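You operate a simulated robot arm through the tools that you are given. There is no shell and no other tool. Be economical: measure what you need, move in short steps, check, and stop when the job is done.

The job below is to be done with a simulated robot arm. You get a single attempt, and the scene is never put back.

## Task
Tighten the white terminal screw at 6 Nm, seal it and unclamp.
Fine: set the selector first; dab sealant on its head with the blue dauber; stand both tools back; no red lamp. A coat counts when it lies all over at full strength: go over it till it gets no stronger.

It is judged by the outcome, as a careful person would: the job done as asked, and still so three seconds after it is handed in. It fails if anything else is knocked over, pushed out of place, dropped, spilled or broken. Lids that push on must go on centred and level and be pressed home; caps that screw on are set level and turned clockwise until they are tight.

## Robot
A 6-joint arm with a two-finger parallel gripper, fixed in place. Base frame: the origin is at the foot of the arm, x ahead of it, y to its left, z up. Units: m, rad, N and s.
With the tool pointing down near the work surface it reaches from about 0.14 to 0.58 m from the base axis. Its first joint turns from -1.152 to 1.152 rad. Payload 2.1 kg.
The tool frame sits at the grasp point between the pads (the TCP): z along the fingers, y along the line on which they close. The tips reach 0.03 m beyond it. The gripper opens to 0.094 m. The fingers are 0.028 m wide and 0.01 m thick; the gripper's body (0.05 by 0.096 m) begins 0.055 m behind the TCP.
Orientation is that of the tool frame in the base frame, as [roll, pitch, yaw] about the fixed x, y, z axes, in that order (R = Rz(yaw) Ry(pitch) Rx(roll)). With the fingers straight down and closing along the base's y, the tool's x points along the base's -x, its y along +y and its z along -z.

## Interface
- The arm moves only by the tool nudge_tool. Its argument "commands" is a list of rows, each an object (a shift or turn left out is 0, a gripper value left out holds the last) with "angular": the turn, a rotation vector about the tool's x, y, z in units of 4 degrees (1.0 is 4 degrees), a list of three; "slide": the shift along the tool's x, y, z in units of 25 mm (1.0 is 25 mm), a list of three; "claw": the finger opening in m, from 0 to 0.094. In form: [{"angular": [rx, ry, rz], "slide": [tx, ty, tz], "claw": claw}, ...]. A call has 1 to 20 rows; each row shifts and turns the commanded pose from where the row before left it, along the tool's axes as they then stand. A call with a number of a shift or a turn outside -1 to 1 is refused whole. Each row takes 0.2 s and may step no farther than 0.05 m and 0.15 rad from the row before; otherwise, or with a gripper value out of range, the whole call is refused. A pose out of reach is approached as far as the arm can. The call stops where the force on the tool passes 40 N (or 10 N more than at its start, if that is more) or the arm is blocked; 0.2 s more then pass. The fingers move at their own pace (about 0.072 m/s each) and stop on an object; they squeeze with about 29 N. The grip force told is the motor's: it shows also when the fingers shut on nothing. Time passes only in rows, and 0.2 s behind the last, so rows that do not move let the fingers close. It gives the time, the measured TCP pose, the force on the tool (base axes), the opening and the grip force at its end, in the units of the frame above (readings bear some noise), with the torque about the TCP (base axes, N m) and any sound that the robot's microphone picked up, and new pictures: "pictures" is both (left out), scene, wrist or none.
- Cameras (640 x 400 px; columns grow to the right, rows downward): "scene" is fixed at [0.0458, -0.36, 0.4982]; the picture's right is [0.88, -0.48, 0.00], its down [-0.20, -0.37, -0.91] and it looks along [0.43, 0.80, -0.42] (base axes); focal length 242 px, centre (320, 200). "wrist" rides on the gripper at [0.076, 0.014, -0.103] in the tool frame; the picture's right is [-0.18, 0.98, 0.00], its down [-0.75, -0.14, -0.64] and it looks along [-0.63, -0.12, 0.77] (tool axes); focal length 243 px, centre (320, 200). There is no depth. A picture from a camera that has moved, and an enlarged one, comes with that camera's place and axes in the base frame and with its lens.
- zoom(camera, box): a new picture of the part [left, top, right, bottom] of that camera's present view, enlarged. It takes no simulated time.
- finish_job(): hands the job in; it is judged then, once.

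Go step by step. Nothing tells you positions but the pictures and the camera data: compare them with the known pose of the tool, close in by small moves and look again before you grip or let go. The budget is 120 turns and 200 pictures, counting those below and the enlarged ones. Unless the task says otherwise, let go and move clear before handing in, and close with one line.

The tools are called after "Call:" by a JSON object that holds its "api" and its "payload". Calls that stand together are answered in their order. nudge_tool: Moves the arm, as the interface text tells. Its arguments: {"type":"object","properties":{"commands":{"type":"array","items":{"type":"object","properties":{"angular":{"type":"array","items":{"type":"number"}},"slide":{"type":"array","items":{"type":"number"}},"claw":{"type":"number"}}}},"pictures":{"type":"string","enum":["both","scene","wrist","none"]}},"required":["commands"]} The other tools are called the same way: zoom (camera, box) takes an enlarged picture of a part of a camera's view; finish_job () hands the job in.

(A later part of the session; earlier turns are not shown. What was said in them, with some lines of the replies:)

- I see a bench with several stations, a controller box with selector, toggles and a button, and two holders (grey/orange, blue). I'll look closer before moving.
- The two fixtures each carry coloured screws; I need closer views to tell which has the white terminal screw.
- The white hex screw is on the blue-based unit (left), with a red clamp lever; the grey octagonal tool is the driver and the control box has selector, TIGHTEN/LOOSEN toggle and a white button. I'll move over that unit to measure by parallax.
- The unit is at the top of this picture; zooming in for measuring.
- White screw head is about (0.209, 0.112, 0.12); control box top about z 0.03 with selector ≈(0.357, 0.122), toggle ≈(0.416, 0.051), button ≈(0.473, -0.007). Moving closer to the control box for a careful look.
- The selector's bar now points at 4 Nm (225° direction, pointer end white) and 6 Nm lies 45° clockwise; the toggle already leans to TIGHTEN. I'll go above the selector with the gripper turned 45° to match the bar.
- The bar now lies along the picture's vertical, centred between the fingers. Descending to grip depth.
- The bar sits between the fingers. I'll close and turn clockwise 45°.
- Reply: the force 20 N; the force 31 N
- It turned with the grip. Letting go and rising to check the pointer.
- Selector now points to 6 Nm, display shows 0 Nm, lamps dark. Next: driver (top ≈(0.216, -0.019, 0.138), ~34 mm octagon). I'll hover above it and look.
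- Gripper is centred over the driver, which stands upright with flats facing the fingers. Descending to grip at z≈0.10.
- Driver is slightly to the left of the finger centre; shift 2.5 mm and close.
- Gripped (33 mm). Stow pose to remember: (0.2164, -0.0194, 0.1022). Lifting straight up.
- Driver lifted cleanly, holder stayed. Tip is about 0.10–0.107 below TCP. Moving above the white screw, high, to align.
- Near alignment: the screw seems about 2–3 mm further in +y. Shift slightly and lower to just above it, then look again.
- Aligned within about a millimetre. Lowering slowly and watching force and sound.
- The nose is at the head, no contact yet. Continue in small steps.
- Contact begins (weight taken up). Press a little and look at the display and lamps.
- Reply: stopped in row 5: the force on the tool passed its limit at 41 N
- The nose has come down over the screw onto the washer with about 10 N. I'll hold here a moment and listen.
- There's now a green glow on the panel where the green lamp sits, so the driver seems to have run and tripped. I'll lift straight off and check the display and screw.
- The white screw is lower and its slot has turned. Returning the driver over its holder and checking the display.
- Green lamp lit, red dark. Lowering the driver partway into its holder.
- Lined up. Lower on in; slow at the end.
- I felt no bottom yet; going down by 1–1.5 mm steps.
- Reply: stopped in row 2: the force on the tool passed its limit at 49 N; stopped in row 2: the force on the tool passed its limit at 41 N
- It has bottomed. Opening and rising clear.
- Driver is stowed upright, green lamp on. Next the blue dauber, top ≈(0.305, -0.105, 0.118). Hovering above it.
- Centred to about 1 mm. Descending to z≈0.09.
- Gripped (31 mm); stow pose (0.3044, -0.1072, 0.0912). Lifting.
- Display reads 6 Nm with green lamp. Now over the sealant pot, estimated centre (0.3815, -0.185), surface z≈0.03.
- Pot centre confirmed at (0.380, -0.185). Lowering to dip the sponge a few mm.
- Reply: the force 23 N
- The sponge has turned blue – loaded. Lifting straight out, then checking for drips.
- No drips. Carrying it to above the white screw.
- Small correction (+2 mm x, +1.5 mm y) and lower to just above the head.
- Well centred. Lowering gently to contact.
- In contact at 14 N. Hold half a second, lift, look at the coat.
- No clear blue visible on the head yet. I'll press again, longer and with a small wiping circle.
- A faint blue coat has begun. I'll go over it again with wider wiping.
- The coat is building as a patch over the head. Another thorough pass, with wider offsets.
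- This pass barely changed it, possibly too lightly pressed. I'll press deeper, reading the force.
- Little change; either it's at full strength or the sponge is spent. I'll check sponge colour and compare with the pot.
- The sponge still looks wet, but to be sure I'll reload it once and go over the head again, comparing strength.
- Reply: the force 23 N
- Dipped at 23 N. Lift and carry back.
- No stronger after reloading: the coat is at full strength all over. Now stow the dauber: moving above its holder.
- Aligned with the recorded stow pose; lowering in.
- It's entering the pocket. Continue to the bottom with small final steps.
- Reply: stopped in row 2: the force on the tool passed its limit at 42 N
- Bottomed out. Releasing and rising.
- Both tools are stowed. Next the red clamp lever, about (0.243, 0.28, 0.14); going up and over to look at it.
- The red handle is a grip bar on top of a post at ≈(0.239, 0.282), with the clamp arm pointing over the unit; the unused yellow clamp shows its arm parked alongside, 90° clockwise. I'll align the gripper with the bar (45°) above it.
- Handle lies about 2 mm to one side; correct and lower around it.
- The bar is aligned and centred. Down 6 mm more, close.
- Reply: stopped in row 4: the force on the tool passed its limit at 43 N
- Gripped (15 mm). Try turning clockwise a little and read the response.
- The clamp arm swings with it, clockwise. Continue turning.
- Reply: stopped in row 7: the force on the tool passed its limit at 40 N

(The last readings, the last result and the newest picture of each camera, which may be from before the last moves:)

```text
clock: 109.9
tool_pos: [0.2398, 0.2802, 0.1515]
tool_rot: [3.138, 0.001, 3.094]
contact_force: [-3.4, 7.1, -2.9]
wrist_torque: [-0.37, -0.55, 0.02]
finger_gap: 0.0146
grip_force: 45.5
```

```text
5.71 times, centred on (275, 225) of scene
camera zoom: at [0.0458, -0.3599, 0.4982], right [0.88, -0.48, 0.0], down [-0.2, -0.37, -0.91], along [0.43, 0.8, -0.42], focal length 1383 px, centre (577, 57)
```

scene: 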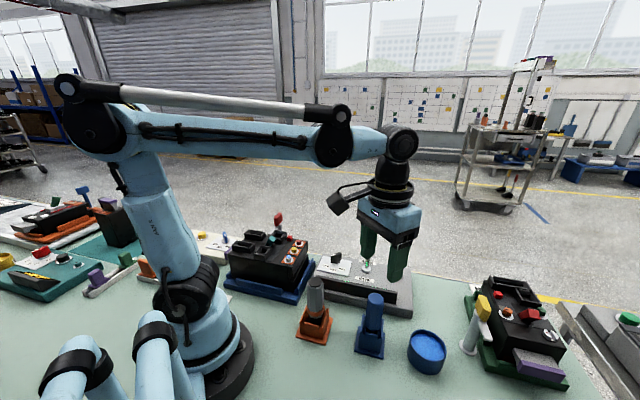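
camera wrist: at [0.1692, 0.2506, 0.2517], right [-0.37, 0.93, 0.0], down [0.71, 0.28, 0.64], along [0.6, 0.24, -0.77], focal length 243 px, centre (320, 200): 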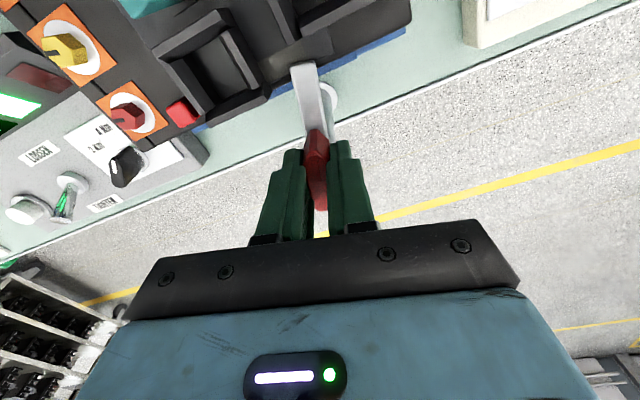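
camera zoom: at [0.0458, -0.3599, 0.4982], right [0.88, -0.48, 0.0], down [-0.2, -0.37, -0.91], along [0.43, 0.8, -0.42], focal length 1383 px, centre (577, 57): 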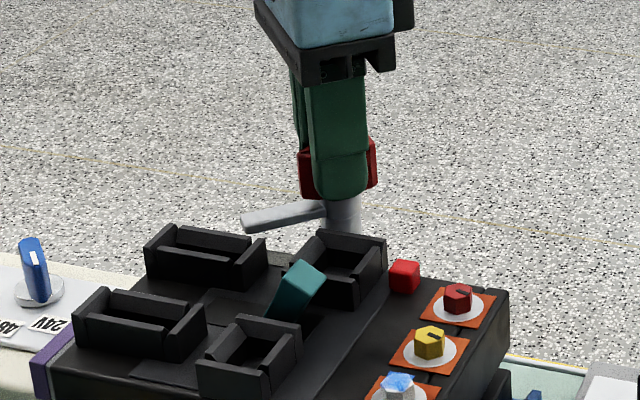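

About 48° turned and the arm is clear of the unit's top. Continue to 90°.

Call:
{"api": "nudge_tool", "payload": {"commands": [{"angular": [0, 0, 0.8]}, {"angular": [0, 0, 0.8]}, {"angular": [0, 0, 0.8]}, {"angular": [0, 0, 0.8]}, {"angular": [0, 0, 0.8]}], "pictures": "none"}}

Call:
{"api": "nudge_tool", "payload": {"commands": [{"angular": [0, 0, 0.8]}, {"angular": [0, 0, 0.8]}, {"angular": [0, 0, 0.8]}, {"angular": [0, 0, 0.8]}, {"angular": [0, 0, 0.8]}, {"angular": [0, 0, 0.8]}, {"angular": [0, 0, 0.8]}], "pictures": "none"}}

Call:
{"api": "zoom", "payload": {"camera": "scene", "box": [235, 190, 315, 260]}}

```text
clock: 111.1
tool_pos: [0.2407, 0.2806, 0.1506]
tool_rot: [3.136, 0.001, 2.815]
contact_force: [-1.2, 21.3, -10.5]
wrist_torque: [-0.66, -1.02, 0.02]
finger_gap: 0.0149
grip_force: 45.1
```

```text
clock: 112.7
tool_pos: [0.2407, 0.2818, 0.1494]
tool_rot: [3.133, -0.001, 2.423]
contact_force: [1.2, 32.7, -10.3]
wrist_torque: [-0.8, -0.2, 0.01]
finger_gap: 0.0149
grip_force: 44.9
```

```text
5.71 times, centred on (275, 225) of scene
camera zoom: at [0.0458, -0.3599, 0.4983], right [0.88, -0.48, 0.0], down [-0.2, -0.37, -0.91], along [0.43, 0.8, -0.42], focal length 1383 px, centre (577, 57)
```

zoom: 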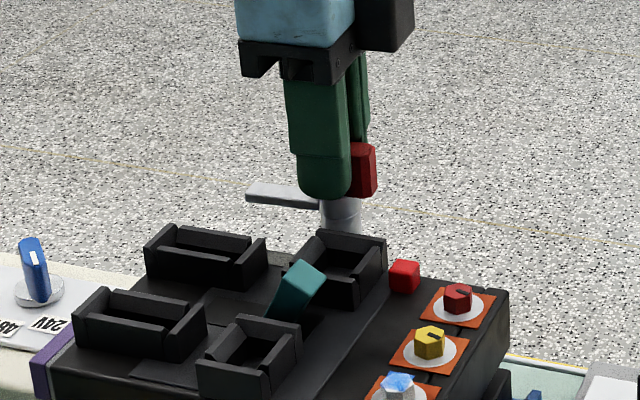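

86° turned; relieve the side force and finish the last few degrees.

Call:
{"api": "nudge_tool", "payload": {"commands": [{"slide": [0.04, 0.045, 0]}, {"angular": [0, 0, 0.5]}, {"angular": [0, 0, 0.5]}, {}], "pictures": "none"}}

```text
clock: 113.7
tool_pos: [0.2422, 0.2818, 0.1512]
tool_rot: [3.138, 0.0, 2.355]
contact_force: [8.4, 12.5, -5.0]
wrist_torque: [0.91, 1.27, 0.14]
finger_gap: 0.0148
grip_force: 45.1
```

At 90°. Release and rise straight up, then look.

Call:
{"api": "nudge_tool", "payload": {"commands": [{"claw": 0.045}, {"claw": 0.045}, {"slide": [0, 0, -0.8]}, {"slide": [0, 0, -1]}, {"slide": [0, 0, -1]}, {"slide": [0, 0, -1]}, {"slide": [0, 0, -1]}], "pictures": "both"}}

Call:
{"api": "zoom", "payload": {"camera": "scene", "box": [225, 190, 325, 280]}}

```text
clock: 115.3
tool_pos: [0.2388, 0.2813, 0.2702]
tool_rot: [3.141, -0.001, 2.356]
contact_force: [0.2, 0.2, 0.7]
wrist_torque: [0.02, 0.01, -0.01]
finger_gap: 0.0451
grip_force: 0.2
camera wrist: at [0.1967, 0.3446, 0.3727], right [0.83, 0.56, 0.0], down [0.43, -0.63, 0.64], along [0.36, -0.53, -0.77], focal length 243 px, centre (320, 200)
```

scene: 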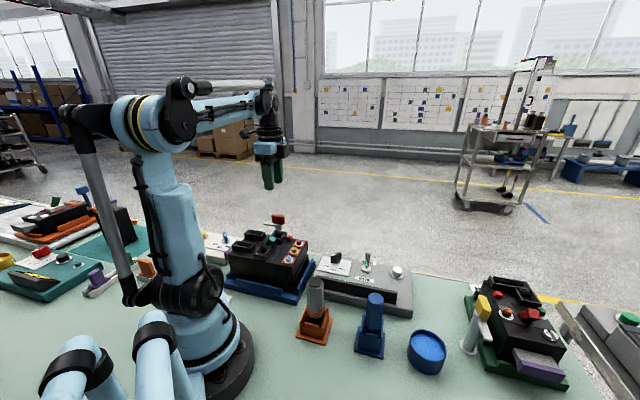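
wrist: 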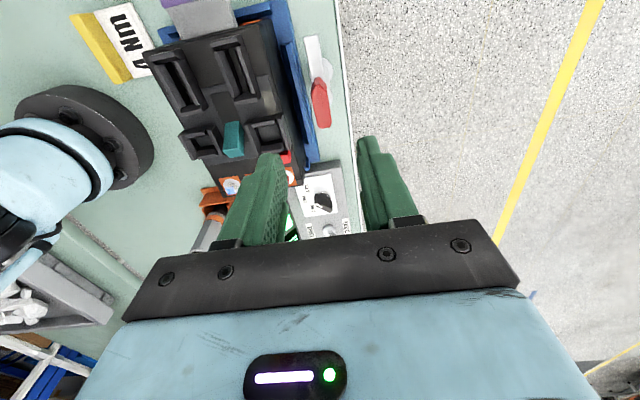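

```text
4.44 times, centred on (275, 235) of scene
camera zoom: at [0.0458, -0.36, 0.4982], right [0.88, -0.48, 0.0], down [-0.2, -0.37, -0.91], along [0.43, 0.8, -0.42], focal length 1075 px, centre (520, 44)
```

zoom: 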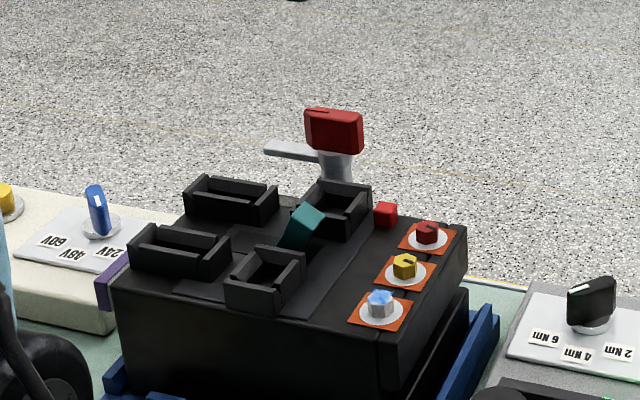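

The clamp arm now lies parallel beside the unit, clear of it. A last check of the clamp, sealed screw and lamps.

Call:
{"api": "zoom", "payload": {"camera": "wrist", "box": [60, 0, 360, 240]}}

Call:
{"api": "zoom", "payload": {"camera": "scene", "box": [270, 230, 460, 390]}}

```text
1.67 times, centred on (210, 120) of wrist
camera zoom: at [0.1967, 0.3446, 0.3727], right [0.83, 0.56, 0.0], down [0.43, -0.63, 0.64], along [0.36, -0.53, -0.77], focal length 404 px, centre (503, 333)
```

zoom: 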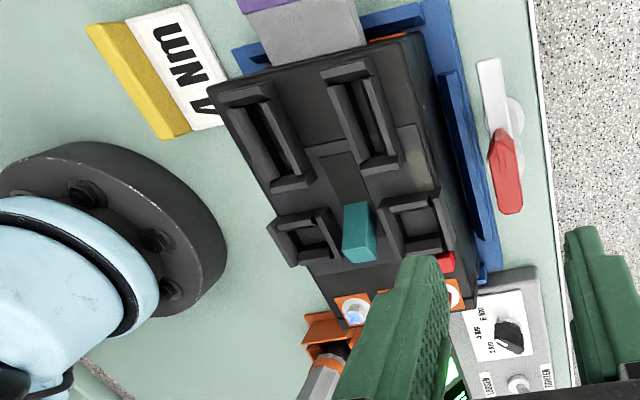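

```text
2.50 times, centred on (365, 310) of scene
camera zoom: at [0.0458, -0.36, 0.4982], right [0.88, -0.48, 0.0], down [-0.2, -0.37, -0.91], along [0.43, 0.8, -0.42], focal length 605 px, centre (208, -75)
```

zoom: 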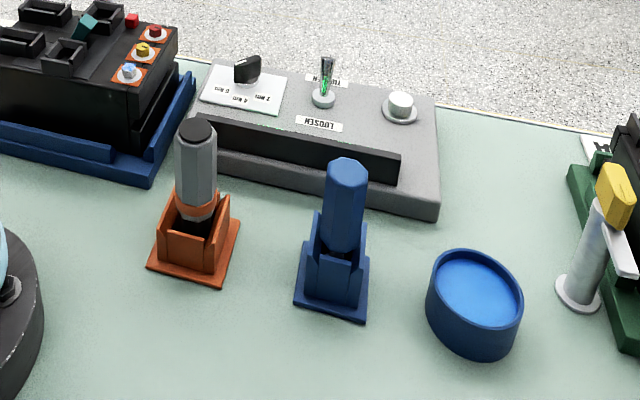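

Everything looks as asked: clamp swung off, head coated, both tools standing in their holders, and the lamp was green at 6 Nm. I'm clear of everything and handing in.

Call:
{"api": "finish_job", "payload": {}}

```text
The job is handed in.
```

The white terminal screw is tightened at 6 Nm (green lamp, no red seen), its head is sealed, both tools are back in their holders and the unit is unclamped; a card behind the unit reads "4 Nm", but I used the 6 Nm you asked for.
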